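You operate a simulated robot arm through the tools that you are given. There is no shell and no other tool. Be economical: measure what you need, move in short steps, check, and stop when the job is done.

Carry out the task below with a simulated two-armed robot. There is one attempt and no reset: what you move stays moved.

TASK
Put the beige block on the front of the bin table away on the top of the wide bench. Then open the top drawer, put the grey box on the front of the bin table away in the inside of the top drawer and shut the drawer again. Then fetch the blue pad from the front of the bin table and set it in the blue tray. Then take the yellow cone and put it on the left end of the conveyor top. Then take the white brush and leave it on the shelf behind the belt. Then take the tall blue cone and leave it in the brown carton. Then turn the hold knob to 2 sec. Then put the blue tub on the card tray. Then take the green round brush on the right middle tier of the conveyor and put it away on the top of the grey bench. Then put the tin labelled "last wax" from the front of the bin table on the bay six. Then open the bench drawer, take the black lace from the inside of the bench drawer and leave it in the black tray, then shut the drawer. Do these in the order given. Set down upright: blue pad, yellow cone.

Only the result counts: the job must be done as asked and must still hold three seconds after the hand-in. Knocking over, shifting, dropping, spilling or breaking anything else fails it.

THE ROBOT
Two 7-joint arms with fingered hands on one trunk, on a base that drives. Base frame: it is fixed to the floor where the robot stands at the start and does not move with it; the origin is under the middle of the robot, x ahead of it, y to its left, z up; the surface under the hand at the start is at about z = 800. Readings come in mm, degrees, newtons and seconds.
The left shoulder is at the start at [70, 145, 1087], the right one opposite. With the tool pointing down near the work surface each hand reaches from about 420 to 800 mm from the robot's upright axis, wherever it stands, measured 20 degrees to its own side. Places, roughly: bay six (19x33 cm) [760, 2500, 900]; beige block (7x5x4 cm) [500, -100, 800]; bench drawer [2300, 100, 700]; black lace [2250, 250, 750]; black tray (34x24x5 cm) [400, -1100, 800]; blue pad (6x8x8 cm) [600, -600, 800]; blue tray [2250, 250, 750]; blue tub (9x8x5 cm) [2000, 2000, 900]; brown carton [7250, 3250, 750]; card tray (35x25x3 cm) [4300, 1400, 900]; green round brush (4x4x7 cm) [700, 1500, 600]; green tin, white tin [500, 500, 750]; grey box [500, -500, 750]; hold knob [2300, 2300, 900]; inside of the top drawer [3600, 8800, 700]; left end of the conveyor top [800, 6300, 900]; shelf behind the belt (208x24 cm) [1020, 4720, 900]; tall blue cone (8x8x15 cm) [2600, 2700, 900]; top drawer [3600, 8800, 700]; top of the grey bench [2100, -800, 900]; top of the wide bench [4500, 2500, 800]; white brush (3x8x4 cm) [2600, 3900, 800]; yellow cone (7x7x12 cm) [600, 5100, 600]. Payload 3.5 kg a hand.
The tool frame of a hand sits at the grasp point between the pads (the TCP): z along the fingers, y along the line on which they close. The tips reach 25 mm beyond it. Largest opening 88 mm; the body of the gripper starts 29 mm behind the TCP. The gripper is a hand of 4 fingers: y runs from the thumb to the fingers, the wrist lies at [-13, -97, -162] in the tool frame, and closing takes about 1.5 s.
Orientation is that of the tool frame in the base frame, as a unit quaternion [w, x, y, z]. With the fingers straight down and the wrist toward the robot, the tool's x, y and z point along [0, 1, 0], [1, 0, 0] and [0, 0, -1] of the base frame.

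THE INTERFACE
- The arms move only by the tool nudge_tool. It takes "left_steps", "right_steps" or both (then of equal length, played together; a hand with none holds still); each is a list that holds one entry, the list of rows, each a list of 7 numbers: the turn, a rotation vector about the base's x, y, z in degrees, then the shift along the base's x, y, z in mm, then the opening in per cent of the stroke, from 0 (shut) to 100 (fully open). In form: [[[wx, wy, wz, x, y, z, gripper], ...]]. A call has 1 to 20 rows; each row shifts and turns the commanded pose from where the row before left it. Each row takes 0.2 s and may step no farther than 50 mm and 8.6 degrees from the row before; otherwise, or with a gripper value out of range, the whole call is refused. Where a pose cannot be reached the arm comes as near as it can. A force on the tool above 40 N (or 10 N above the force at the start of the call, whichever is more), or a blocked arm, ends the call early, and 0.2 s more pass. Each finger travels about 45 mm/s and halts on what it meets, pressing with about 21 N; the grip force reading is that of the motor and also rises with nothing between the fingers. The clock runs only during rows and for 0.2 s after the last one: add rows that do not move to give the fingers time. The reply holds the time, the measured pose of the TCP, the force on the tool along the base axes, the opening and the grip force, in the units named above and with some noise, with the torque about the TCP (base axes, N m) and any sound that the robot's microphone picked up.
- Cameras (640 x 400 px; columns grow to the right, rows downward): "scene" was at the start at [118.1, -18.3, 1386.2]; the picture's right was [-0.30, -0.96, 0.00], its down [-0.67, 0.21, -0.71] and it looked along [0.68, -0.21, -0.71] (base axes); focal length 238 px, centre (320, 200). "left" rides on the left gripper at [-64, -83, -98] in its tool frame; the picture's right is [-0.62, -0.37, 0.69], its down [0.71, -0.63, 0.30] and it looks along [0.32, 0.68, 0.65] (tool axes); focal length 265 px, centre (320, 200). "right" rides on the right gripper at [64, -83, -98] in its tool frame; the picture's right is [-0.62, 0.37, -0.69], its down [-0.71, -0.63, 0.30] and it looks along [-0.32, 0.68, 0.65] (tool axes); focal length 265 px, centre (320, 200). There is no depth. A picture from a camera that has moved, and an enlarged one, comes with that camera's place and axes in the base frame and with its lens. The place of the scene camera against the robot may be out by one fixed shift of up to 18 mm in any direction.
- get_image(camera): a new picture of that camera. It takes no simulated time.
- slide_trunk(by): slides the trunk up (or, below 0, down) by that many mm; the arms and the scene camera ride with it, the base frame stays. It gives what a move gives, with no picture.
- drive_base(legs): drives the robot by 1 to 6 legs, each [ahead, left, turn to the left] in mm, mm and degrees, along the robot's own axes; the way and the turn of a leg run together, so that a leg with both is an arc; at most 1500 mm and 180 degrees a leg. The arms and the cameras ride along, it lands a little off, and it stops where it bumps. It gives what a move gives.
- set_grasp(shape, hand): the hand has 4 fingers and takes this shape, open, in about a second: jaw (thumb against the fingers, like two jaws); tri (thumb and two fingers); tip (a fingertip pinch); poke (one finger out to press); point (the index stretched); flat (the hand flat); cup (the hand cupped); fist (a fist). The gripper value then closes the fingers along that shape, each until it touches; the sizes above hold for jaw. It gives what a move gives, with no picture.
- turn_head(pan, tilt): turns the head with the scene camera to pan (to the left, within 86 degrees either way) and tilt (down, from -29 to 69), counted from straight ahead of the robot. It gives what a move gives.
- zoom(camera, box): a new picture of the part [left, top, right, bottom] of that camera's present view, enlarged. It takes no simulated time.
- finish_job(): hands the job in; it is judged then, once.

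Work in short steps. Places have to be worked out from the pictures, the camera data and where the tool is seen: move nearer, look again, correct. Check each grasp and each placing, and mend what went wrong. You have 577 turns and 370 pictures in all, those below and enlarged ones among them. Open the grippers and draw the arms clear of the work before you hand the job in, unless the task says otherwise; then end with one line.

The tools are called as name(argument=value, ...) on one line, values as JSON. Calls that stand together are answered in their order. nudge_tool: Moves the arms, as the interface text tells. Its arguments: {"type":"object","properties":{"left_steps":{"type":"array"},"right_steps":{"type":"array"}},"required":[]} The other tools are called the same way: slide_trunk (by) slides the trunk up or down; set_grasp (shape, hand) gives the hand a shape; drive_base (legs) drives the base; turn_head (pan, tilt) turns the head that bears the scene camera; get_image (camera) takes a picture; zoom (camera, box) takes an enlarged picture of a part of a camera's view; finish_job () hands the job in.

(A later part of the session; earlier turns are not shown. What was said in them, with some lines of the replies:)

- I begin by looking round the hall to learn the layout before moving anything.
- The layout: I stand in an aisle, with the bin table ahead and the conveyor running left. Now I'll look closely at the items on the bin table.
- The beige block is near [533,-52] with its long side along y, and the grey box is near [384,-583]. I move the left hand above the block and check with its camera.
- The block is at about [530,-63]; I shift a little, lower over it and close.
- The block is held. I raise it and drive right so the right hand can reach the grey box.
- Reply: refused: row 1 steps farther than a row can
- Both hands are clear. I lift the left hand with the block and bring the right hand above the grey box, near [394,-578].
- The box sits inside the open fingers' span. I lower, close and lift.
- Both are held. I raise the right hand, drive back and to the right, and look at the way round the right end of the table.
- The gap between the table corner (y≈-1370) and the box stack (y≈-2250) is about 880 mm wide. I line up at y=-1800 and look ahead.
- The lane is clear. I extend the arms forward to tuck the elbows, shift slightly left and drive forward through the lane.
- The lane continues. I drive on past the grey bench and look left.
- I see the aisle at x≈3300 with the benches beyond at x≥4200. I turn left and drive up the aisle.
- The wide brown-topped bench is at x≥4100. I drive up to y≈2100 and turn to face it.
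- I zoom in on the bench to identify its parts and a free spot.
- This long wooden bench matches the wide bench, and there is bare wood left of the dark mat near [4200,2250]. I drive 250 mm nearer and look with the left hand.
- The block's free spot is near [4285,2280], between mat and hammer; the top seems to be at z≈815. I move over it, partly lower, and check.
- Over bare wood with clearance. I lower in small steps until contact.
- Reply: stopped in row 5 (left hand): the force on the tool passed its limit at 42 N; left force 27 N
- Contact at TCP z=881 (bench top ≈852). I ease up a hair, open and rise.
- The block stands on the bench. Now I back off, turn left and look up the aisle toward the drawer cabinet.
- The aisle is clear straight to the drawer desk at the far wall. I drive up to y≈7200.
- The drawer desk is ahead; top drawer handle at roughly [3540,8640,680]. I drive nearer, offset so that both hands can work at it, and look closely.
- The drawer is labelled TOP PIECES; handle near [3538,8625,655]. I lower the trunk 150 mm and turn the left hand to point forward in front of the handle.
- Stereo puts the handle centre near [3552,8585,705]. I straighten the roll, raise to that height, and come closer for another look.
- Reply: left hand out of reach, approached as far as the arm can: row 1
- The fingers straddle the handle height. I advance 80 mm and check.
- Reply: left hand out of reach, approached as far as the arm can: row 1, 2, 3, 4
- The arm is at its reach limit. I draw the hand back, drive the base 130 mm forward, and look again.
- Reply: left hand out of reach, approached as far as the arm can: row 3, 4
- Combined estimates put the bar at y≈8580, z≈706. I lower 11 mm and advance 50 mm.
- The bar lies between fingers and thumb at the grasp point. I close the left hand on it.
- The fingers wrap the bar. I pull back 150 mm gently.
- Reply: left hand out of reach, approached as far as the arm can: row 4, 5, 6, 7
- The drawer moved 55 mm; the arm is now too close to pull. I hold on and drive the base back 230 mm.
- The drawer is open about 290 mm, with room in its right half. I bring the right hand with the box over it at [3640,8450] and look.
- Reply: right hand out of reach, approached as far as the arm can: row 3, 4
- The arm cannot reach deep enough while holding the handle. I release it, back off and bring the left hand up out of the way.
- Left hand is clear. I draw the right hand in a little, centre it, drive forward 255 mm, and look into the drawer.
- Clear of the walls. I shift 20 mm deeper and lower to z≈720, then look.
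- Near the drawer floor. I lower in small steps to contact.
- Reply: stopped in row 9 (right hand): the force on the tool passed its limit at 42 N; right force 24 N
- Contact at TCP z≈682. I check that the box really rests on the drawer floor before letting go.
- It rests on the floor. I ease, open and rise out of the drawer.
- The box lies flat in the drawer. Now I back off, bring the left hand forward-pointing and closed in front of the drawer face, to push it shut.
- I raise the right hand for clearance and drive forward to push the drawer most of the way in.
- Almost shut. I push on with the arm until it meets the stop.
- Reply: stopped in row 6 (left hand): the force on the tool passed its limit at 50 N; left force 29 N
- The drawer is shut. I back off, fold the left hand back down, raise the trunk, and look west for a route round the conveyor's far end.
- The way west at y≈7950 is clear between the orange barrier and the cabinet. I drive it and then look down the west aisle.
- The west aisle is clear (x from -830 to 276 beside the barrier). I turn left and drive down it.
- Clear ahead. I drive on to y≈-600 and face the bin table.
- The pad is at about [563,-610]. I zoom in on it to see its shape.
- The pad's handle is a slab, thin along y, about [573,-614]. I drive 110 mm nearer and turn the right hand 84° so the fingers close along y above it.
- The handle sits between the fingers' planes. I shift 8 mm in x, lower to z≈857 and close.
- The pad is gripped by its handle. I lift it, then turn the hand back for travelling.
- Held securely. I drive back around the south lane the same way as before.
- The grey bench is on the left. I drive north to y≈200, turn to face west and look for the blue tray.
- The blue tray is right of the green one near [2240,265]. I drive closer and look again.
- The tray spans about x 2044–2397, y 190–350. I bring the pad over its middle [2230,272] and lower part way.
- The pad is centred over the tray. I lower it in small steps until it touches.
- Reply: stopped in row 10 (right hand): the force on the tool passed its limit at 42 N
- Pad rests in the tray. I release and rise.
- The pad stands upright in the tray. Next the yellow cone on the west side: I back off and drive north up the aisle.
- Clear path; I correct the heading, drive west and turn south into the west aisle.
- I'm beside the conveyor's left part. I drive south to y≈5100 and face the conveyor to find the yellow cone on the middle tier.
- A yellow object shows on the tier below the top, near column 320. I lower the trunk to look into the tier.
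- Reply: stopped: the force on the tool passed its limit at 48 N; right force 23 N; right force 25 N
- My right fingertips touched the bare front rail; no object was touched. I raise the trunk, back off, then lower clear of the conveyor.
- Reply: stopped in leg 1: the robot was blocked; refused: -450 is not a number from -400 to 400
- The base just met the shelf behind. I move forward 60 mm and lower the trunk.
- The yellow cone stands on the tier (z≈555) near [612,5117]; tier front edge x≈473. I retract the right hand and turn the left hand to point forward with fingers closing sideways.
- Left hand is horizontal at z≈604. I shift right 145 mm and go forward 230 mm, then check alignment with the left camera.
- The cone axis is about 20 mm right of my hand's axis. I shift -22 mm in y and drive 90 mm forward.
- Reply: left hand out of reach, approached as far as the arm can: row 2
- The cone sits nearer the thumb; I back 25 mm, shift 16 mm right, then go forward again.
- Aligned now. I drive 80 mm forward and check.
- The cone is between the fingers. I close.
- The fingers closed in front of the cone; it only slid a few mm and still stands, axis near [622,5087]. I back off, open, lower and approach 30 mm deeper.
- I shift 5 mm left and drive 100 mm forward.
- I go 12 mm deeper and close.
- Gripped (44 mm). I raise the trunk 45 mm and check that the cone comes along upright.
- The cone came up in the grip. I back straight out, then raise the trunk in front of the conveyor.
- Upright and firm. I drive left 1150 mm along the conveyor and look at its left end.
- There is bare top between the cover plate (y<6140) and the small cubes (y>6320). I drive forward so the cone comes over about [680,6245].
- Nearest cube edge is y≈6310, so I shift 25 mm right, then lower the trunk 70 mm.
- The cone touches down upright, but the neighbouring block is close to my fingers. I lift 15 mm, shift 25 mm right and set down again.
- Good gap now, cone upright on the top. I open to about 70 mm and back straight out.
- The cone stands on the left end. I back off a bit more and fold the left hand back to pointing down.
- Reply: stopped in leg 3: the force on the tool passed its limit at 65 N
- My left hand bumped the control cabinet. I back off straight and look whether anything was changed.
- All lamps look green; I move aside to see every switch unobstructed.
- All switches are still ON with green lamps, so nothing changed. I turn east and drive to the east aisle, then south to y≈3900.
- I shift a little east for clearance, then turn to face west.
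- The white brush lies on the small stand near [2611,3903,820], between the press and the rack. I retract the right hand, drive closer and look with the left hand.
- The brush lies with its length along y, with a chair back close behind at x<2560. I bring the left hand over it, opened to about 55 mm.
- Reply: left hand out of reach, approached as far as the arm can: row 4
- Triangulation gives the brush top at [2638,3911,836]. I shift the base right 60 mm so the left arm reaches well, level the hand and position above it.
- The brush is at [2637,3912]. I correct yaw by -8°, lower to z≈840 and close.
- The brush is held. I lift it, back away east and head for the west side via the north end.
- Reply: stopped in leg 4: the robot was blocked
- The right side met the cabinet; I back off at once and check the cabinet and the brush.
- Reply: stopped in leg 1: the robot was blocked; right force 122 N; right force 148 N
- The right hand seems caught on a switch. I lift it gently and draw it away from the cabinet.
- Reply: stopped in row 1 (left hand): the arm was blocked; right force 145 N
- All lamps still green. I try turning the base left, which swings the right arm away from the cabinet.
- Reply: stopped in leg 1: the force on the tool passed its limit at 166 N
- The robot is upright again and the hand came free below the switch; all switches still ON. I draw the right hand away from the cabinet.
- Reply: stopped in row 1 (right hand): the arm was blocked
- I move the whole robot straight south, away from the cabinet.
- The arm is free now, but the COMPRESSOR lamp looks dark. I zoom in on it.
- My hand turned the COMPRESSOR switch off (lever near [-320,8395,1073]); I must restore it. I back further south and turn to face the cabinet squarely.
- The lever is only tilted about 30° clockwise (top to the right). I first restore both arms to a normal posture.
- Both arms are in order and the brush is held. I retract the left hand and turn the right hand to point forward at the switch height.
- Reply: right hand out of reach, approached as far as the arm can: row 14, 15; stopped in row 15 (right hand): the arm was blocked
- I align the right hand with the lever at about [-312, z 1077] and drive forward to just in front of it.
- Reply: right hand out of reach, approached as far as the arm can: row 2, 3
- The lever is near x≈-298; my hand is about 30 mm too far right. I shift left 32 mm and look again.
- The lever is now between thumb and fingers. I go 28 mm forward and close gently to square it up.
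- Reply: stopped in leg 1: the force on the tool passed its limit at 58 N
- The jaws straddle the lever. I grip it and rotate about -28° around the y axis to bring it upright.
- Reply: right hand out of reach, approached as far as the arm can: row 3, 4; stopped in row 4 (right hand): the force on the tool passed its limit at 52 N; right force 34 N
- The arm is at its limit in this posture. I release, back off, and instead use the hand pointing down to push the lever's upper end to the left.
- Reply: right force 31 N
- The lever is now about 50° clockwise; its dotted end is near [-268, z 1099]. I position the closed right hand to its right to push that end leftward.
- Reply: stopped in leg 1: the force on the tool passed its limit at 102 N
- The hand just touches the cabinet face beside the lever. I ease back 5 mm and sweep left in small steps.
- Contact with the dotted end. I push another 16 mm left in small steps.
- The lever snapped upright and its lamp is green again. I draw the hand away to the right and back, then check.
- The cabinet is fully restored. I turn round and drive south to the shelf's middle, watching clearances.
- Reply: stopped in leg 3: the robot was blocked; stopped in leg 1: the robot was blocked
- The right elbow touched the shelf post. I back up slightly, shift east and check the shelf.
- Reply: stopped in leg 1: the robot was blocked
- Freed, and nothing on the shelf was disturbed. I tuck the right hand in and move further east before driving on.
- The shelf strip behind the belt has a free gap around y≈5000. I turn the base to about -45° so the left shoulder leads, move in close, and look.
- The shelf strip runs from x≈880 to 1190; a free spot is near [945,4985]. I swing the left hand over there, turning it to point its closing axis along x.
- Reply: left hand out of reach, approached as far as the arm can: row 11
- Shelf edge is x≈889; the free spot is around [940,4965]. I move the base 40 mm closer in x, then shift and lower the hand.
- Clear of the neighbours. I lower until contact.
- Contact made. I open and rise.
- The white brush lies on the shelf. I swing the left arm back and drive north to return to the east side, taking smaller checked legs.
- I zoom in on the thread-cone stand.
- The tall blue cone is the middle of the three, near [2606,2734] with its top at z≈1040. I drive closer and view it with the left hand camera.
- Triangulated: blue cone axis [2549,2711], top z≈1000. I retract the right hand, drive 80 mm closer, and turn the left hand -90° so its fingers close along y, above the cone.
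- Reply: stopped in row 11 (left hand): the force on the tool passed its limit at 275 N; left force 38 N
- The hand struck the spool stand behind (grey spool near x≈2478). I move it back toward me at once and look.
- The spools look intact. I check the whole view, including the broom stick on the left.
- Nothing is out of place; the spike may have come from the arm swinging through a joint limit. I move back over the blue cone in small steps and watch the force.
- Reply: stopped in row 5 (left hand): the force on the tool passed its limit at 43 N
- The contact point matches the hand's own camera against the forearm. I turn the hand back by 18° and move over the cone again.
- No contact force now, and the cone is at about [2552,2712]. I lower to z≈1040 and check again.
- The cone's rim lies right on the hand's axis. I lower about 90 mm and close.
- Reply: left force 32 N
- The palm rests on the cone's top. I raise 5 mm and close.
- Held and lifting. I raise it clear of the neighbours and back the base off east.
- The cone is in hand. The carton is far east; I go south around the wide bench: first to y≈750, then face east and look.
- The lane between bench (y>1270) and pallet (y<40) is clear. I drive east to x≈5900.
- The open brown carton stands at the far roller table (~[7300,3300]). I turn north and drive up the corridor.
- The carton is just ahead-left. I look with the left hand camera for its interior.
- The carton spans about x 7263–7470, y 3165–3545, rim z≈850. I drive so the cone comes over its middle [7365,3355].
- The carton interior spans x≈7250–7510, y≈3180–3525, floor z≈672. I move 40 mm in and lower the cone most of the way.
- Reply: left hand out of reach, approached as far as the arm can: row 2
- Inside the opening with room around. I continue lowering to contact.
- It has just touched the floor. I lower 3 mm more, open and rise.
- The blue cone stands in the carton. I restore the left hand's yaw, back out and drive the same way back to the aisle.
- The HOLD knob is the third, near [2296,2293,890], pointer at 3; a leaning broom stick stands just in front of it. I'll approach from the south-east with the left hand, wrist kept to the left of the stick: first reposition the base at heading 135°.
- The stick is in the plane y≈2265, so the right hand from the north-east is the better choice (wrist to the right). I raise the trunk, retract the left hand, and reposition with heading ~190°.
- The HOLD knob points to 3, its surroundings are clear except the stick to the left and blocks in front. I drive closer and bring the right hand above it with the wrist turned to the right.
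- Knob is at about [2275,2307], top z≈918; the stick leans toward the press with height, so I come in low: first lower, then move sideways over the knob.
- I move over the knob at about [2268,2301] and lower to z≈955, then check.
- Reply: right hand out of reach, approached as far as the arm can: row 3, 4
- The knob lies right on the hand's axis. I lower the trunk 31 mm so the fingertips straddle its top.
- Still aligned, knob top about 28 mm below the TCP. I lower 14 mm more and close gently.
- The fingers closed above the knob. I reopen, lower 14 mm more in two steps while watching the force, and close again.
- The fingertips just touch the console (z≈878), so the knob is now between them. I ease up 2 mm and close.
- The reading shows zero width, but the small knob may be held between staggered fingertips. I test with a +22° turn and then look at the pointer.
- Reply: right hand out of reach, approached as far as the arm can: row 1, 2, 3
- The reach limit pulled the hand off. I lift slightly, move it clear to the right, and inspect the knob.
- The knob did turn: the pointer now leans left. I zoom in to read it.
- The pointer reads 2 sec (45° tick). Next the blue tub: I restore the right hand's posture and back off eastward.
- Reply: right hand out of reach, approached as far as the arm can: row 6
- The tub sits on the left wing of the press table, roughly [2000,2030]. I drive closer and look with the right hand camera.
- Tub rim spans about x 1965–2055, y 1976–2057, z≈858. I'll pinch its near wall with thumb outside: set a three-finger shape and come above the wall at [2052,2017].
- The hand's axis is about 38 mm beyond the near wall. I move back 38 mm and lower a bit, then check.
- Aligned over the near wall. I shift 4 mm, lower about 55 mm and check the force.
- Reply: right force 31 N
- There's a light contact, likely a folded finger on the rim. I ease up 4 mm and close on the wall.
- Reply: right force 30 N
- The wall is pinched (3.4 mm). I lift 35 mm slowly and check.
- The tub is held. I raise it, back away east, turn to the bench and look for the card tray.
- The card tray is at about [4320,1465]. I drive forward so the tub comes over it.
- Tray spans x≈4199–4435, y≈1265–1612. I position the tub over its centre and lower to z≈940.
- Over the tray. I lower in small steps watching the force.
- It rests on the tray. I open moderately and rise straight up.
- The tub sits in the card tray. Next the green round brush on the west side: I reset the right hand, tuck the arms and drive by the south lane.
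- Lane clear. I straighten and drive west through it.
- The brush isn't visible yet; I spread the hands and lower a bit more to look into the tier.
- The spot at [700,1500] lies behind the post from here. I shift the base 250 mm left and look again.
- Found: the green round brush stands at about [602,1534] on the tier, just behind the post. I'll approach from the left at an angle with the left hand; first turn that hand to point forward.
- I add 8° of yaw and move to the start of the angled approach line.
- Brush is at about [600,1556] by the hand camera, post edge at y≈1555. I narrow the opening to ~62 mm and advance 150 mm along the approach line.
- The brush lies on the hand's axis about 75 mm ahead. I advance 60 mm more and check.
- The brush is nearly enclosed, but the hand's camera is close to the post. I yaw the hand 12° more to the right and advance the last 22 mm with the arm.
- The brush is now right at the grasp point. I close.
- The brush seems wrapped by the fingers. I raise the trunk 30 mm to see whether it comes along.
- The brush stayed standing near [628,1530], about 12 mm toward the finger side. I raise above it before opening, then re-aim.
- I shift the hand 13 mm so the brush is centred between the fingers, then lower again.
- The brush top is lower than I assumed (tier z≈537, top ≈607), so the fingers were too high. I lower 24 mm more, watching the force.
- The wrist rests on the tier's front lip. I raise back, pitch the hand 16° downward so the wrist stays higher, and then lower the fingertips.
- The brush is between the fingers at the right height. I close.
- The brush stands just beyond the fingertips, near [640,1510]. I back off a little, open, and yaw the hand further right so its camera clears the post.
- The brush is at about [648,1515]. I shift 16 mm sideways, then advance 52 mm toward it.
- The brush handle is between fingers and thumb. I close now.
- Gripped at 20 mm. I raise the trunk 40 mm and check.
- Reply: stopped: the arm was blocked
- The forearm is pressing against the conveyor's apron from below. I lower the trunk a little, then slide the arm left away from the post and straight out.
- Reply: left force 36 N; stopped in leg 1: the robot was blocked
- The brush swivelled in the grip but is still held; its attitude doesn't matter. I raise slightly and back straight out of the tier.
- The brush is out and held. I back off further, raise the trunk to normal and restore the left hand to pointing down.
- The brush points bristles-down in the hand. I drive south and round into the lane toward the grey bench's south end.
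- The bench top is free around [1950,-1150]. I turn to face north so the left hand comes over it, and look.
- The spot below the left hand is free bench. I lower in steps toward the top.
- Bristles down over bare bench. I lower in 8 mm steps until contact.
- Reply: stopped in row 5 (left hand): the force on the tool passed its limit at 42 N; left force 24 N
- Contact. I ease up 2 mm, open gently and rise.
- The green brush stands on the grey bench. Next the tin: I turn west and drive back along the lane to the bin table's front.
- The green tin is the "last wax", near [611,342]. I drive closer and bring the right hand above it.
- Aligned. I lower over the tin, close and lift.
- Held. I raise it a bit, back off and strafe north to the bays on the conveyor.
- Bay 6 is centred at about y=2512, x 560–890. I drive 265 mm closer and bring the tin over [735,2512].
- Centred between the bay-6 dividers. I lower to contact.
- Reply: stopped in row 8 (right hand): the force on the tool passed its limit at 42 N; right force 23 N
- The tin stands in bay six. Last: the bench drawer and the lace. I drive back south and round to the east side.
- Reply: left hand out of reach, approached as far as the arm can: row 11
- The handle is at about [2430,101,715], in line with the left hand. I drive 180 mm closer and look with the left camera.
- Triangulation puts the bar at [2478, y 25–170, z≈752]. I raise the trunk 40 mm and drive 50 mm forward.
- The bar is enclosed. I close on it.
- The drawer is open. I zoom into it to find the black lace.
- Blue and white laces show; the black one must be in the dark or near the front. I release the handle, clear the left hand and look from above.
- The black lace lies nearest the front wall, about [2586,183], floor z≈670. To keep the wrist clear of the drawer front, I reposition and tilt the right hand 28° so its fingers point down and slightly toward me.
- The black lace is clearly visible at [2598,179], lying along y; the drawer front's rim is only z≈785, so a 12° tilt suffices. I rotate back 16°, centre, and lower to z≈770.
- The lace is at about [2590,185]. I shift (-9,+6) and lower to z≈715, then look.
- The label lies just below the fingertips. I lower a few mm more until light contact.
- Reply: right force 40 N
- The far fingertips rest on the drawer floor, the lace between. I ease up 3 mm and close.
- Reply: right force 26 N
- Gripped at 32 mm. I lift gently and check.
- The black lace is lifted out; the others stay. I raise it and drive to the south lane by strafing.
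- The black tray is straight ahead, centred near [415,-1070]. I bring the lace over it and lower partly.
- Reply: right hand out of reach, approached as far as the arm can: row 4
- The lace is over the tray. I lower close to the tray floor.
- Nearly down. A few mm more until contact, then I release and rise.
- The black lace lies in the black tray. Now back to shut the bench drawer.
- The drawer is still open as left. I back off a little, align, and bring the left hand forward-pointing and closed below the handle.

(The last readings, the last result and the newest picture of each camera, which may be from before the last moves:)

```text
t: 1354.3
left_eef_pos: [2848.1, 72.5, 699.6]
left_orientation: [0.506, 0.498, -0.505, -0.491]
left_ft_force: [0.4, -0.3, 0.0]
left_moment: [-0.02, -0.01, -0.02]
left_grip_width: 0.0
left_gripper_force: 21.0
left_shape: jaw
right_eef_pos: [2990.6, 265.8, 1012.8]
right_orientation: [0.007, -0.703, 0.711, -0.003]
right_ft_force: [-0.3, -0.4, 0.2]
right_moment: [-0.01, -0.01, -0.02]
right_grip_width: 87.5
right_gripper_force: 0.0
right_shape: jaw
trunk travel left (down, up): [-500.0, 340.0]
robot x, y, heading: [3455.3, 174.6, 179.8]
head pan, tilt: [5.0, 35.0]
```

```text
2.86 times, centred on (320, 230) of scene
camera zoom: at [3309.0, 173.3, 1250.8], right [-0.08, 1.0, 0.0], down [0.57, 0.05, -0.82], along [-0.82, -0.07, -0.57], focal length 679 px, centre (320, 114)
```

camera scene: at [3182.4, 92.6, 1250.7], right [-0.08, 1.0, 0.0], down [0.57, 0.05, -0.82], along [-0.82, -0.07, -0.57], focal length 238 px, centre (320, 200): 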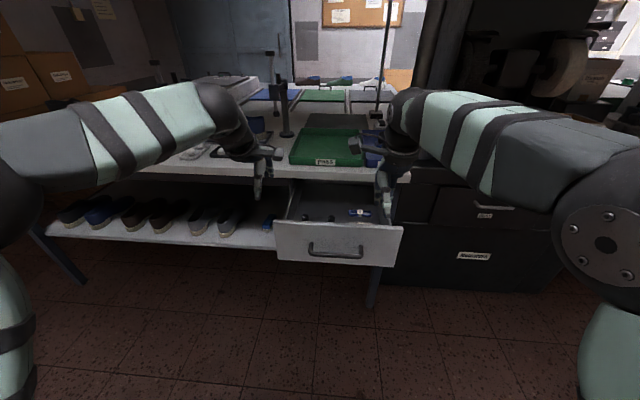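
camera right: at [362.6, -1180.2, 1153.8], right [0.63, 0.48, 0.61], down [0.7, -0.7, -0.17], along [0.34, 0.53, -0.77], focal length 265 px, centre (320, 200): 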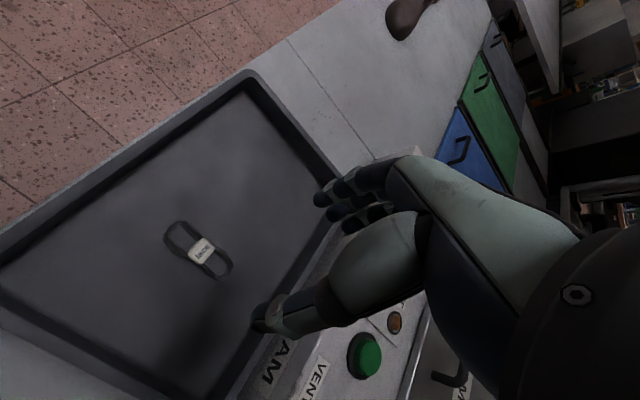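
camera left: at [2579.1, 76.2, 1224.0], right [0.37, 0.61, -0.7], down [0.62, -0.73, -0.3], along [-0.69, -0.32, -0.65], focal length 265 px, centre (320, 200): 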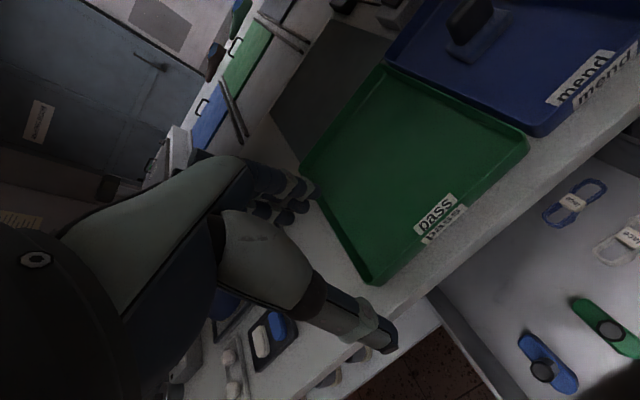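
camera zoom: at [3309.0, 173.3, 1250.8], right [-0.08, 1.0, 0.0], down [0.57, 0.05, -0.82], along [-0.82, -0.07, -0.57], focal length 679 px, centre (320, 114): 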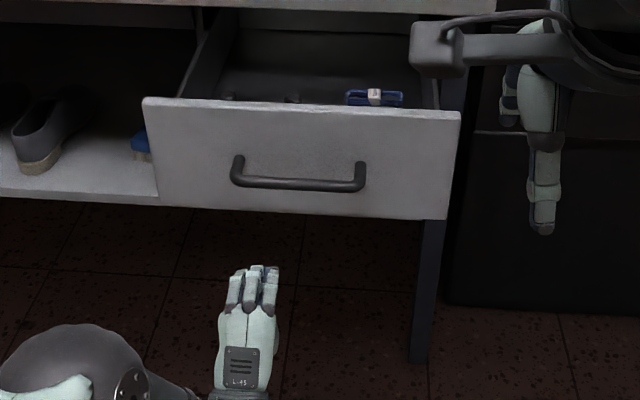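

The fist is aligned below the handle. I shift 25 mm to the drawer's middle and drive forward to push it most of the way in.

nudge_tool(left_steps=[[[0, 0, 0, 0, 13, 4, 0], [0, 0, 0, 0, 13, 4, 0]]])

drive_base(legs=[[345, 0, 0]])

get_image(camera="scene")

```text
t: 1354.9
left_eef_pos: [2847.2, 98.8, 708.5]
left_orientation: [-0.505, -0.498, 0.506, 0.491]
left_ft_force: [-0.2, 0.1, -1.5]
left_moment: [-0.01, 0.02, 0.03]
left_grip_width: 0.2
left_gripper_force: 20.9
left_shape: jaw
right_eef_pos: [2990.2, 266.4, 1015.2]
right_orientation: [0.009, -0.703, 0.711, -0.003]
right_ft_force: [-0.2, -0.9, 0.5]
right_moment: [-0.01, -0.02, 0.0]
right_grip_width: 87.7
right_gripper_force: 0.1
right_shape: jaw
trunk travel left (down, up): [-500.0, 340.0]
robot x, y, heading: [3455.7, 171.8, 179.8]
head pan, tilt: [5.0, 35.0]
```

```text
t: 1357.1
left_eef_pos: [2504.1, 101.7, 707.5]
left_orientation: [-0.504, -0.499, 0.507, 0.49]
left_ft_force: [1.7, -0.8, -8.3]
left_moment: [0.14, 0.16, -0.01]
left_grip_width: 0.0
left_gripper_force: 20.8
left_shape: jaw
right_eef_pos: [2648.8, 268.9, 1012.1]
right_orientation: [0.007, -0.703, 0.712, -0.003]
right_ft_force: [0.3, 0.0, 0.3]
right_moment: [0.01, -0.07, -0.02]
right_grip_width: 87.9
right_gripper_force: 0.1
right_shape: jaw
trunk travel left (down, up): [-500.0, 340.0]
robot x, y, heading: [3112.2, 175.0, 179.3]
head pan, tilt: [5.0, 35.0]
```

```text
48 pictures are left
camera scene: at [2965.4, 175.3, 1250.5], right [-0.08, 1.0, 0.0], down [0.57, 0.05, -0.82], along [-0.82, -0.06, -0.57], focal length 238 px, centre (320, 200)
```

scene: 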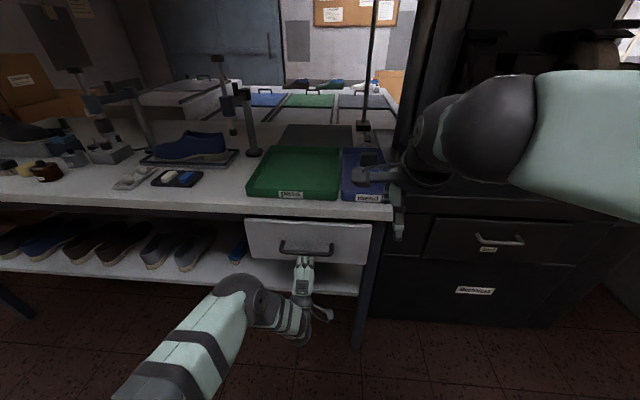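

Nearly shut. I push on with the arm until it meets the stop.

nudge_tool(left_steps=[[[0, 0, 0, -12, 0, 0, 0], [0, 0, 0, -12, 0, 0, 0], [0, 0, 0, -10, 0, 0, 0], [0, 0, 0, -8, 0, 0, 0], [0, 0, 0, -8, 0, 0, 0], [0, 0, 0, -8, 0, 0, 0]]])

zoom(camera="scene", box=[220, 180, 420, 300])

```text
t: 1358.1
left_eef_pos: [2473.8, 103.1, 705.9]
left_orientation: [-0.503, -0.498, 0.507, 0.492]
left_ft_force: [25.3, -5.0, 4.7]
left_moment: [0.04, 0.22, 0.07]
left_grip_width: 0.1
left_gripper_force: 21.2
left_shape: jaw
right_eef_pos: [2652.1, 266.6, 1014.9]
right_orientation: [0.006, -0.703, 0.711, -0.002]
right_ft_force: [0.0, -0.3, -0.1]
right_moment: [0.03, -0.03, 0.02]
right_grip_width: 87.7
right_gripper_force: 0.0
right_shape: jaw
trunk travel left (down, up): [-500.0, 340.0]
robot x, y, heading: [3114.5, 181.4, 179.6]
head pan, tilt: [5.0, 35.0]
stopped in row 4 (left hand): the force on the tool passed its limit at 49 N (the readings are from after the stop); the commanded pose is now the measured one
```

```text
3.20 times, centred on (320, 240) of scene
camera zoom: at [2971.5, 175.0, 1251.5], right [-0.08, 1.0, 0.0], down [0.57, 0.05, -0.82], along [-0.82, -0.07, -0.57], focal length 760 px, centre (320, 72)
```

zoom: 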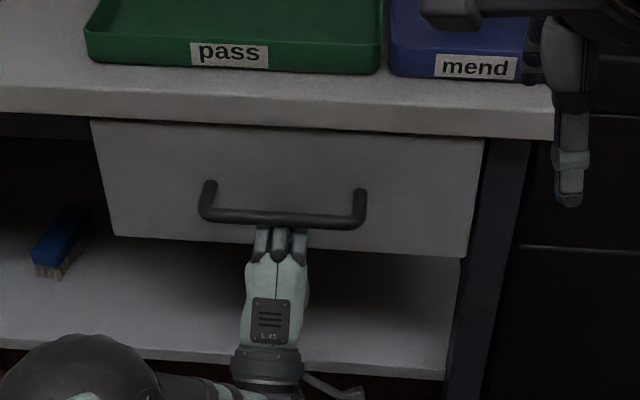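

The drawer met its stop and looks shut. I back off, fold the left hand, raise the trunk and take a last look.

drive_base(legs=[[-300, 0, 0]])

nudge_tool(left_steps=[[[0, -8.1, 0, 0, -9, 24, 100], [0, -8.1, 0, 0, -9, 24, 100], [0, -8.1, 0, 0, -9, 24, 100], [0, -8.1, 0, 0, -9, 24, 100], [0, -8.1, 0, 0, -9, 24, 100], [0, -8.1, 0, 0, -9, 24, 100], [0, -8.1, 0, 0, -9, 24, 100], [0, -8.1, 0, 0, -9, 24, 100], [0, -8.1, 0, 0, -9, 24, 100], [0, -8.1, 0, 0, -9, 24, 100], [0, -8.1, 0, 0, -9, 24, 100]]])

slide_trunk(by=150)

turn_head(pan=0, tilt=38)

zoom(camera="scene", box=[200, 100, 440, 250])

```text
t: 1360.1
left_eef_pos: [2772.9, 100.9, 703.9]
left_orientation: [-0.503, -0.5, 0.508, 0.489]
left_ft_force: [0.6, 0.2, 0.6]
left_moment: [-0.03, 0.03, 0.0]
left_grip_width: 0.2
left_gripper_force: 21.3
left_shape: jaw
right_eef_pos: [2951.3, 266.8, 1013.8]
right_orientation: [0.006, -0.704, 0.71, -0.003]
right_ft_force: [0.5, 0.1, -0.4]
right_moment: [-0.04, -0.01, -0.04]
right_grip_width: 87.5
right_gripper_force: 0.0
right_shape: jaw
trunk travel left (down, up): [-500.0, 340.0]
robot x, y, heading: [3415.3, 173.7, 179.7]
head pan, tilt: [5.0, 35.0]
```

```text
t: 1362.5
left_eef_pos: [2771.2, 1.8, 967.2]
left_orientation: [-0.001, -0.699, 0.715, -0.002]
left_ft_force: [0.7, 0.0, 0.8]
left_moment: [-0.01, 0.02, 0.0]
left_grip_width: 88.1
left_gripper_force: 0.0
left_shape: jaw
right_eef_pos: [2951.3, 265.9, 1013.1]
right_orientation: [0.009, -0.705, 0.71, -0.003]
right_ft_force: [-0.7, 0.3, -0.3]
right_moment: [0.0, 0.01, 0.02]
right_grip_width: 87.8
right_gripper_force: 0.1
right_shape: jaw
trunk travel left (down, up): [-500.0, 340.0]
robot x, y, heading: [3416.8, 174.8, 179.5]
head pan, tilt: [5.0, 35.0]
```

```text
t: 1364.3
left_eef_pos: [2770.8, 0.3, 1116.5]
left_orientation: [-0.001, -0.699, 0.715, -0.001]
left_ft_force: [1.0, 0.4, -0.5]
left_moment: [0.01, -0.01, -0.01]
left_grip_width: 88.0
left_gripper_force: 0.1
left_shape: jaw
right_eef_pos: [2948.8, 265.3, 1162.8]
right_orientation: [0.008, -0.704, 0.71, -0.003]
right_ft_force: [-0.2, 0.3, 0.7]
right_moment: [0.01, -0.02, 0.01]
right_grip_width: 87.8
right_gripper_force: 0.0
right_shape: jaw
trunk travel left (down, up): [-650.0, 190.0]
robot x, y, heading: [3418.0, 175.5, 179.7]
head pan, tilt: [5.0, 35.0]
```

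```text
t: 1364.9
left_eef_pos: [2770.1, 0.9, 1117.8]
left_orientation: [-0.001, -0.699, 0.715, -0.002]
left_ft_force: [-0.4, -0.9, -0.9]
left_moment: [0.0, 0.01, 0.01]
left_grip_width: 87.8
left_gripper_force: 0.0
left_shape: jaw
right_eef_pos: [2951.0, 265.3, 1163.7]
right_orientation: [0.009, -0.704, 0.71, -0.003]
right_ft_force: [0.3, 0.3, 0.2]
right_moment: [-0.02, -0.03, 0.01]
right_grip_width: 87.7
right_gripper_force: 0.1
right_shape: jaw
trunk travel left (down, up): [-650.0, 190.0]
robot x, y, heading: [3418.1, 174.6, 179.8]
head pan, tilt: [0.0, 38.0]
```

```text
2.67 times, centred on (320, 175) of scene
camera zoom: at [3270.1, 181.0, 1396.2], right [0.0, 1.0, 0.0], down [0.62, 0.0, -0.79], along [-0.79, 0.0, -0.62], focal length 633 px, centre (320, 267)
```

zoom: 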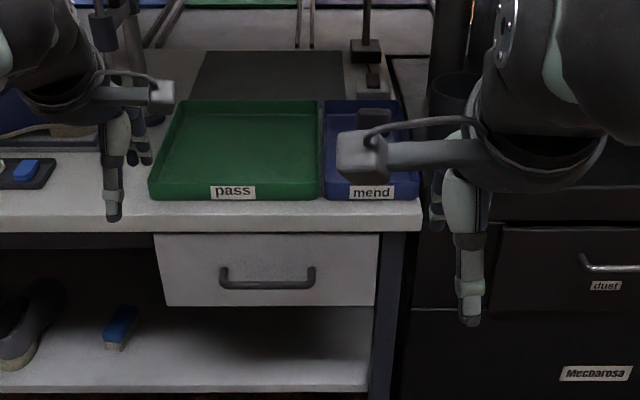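

The drawer is shut, both hands are open and clear of the work. I hand the job in.

finish_job()

```text
The job is handed in.
```

All eleven steps were done in order and the job is handed in, though on the way I bumped the control cabinet and turned its COMPRESSOR switch off. I set it back to ON with its lamp green before going on.
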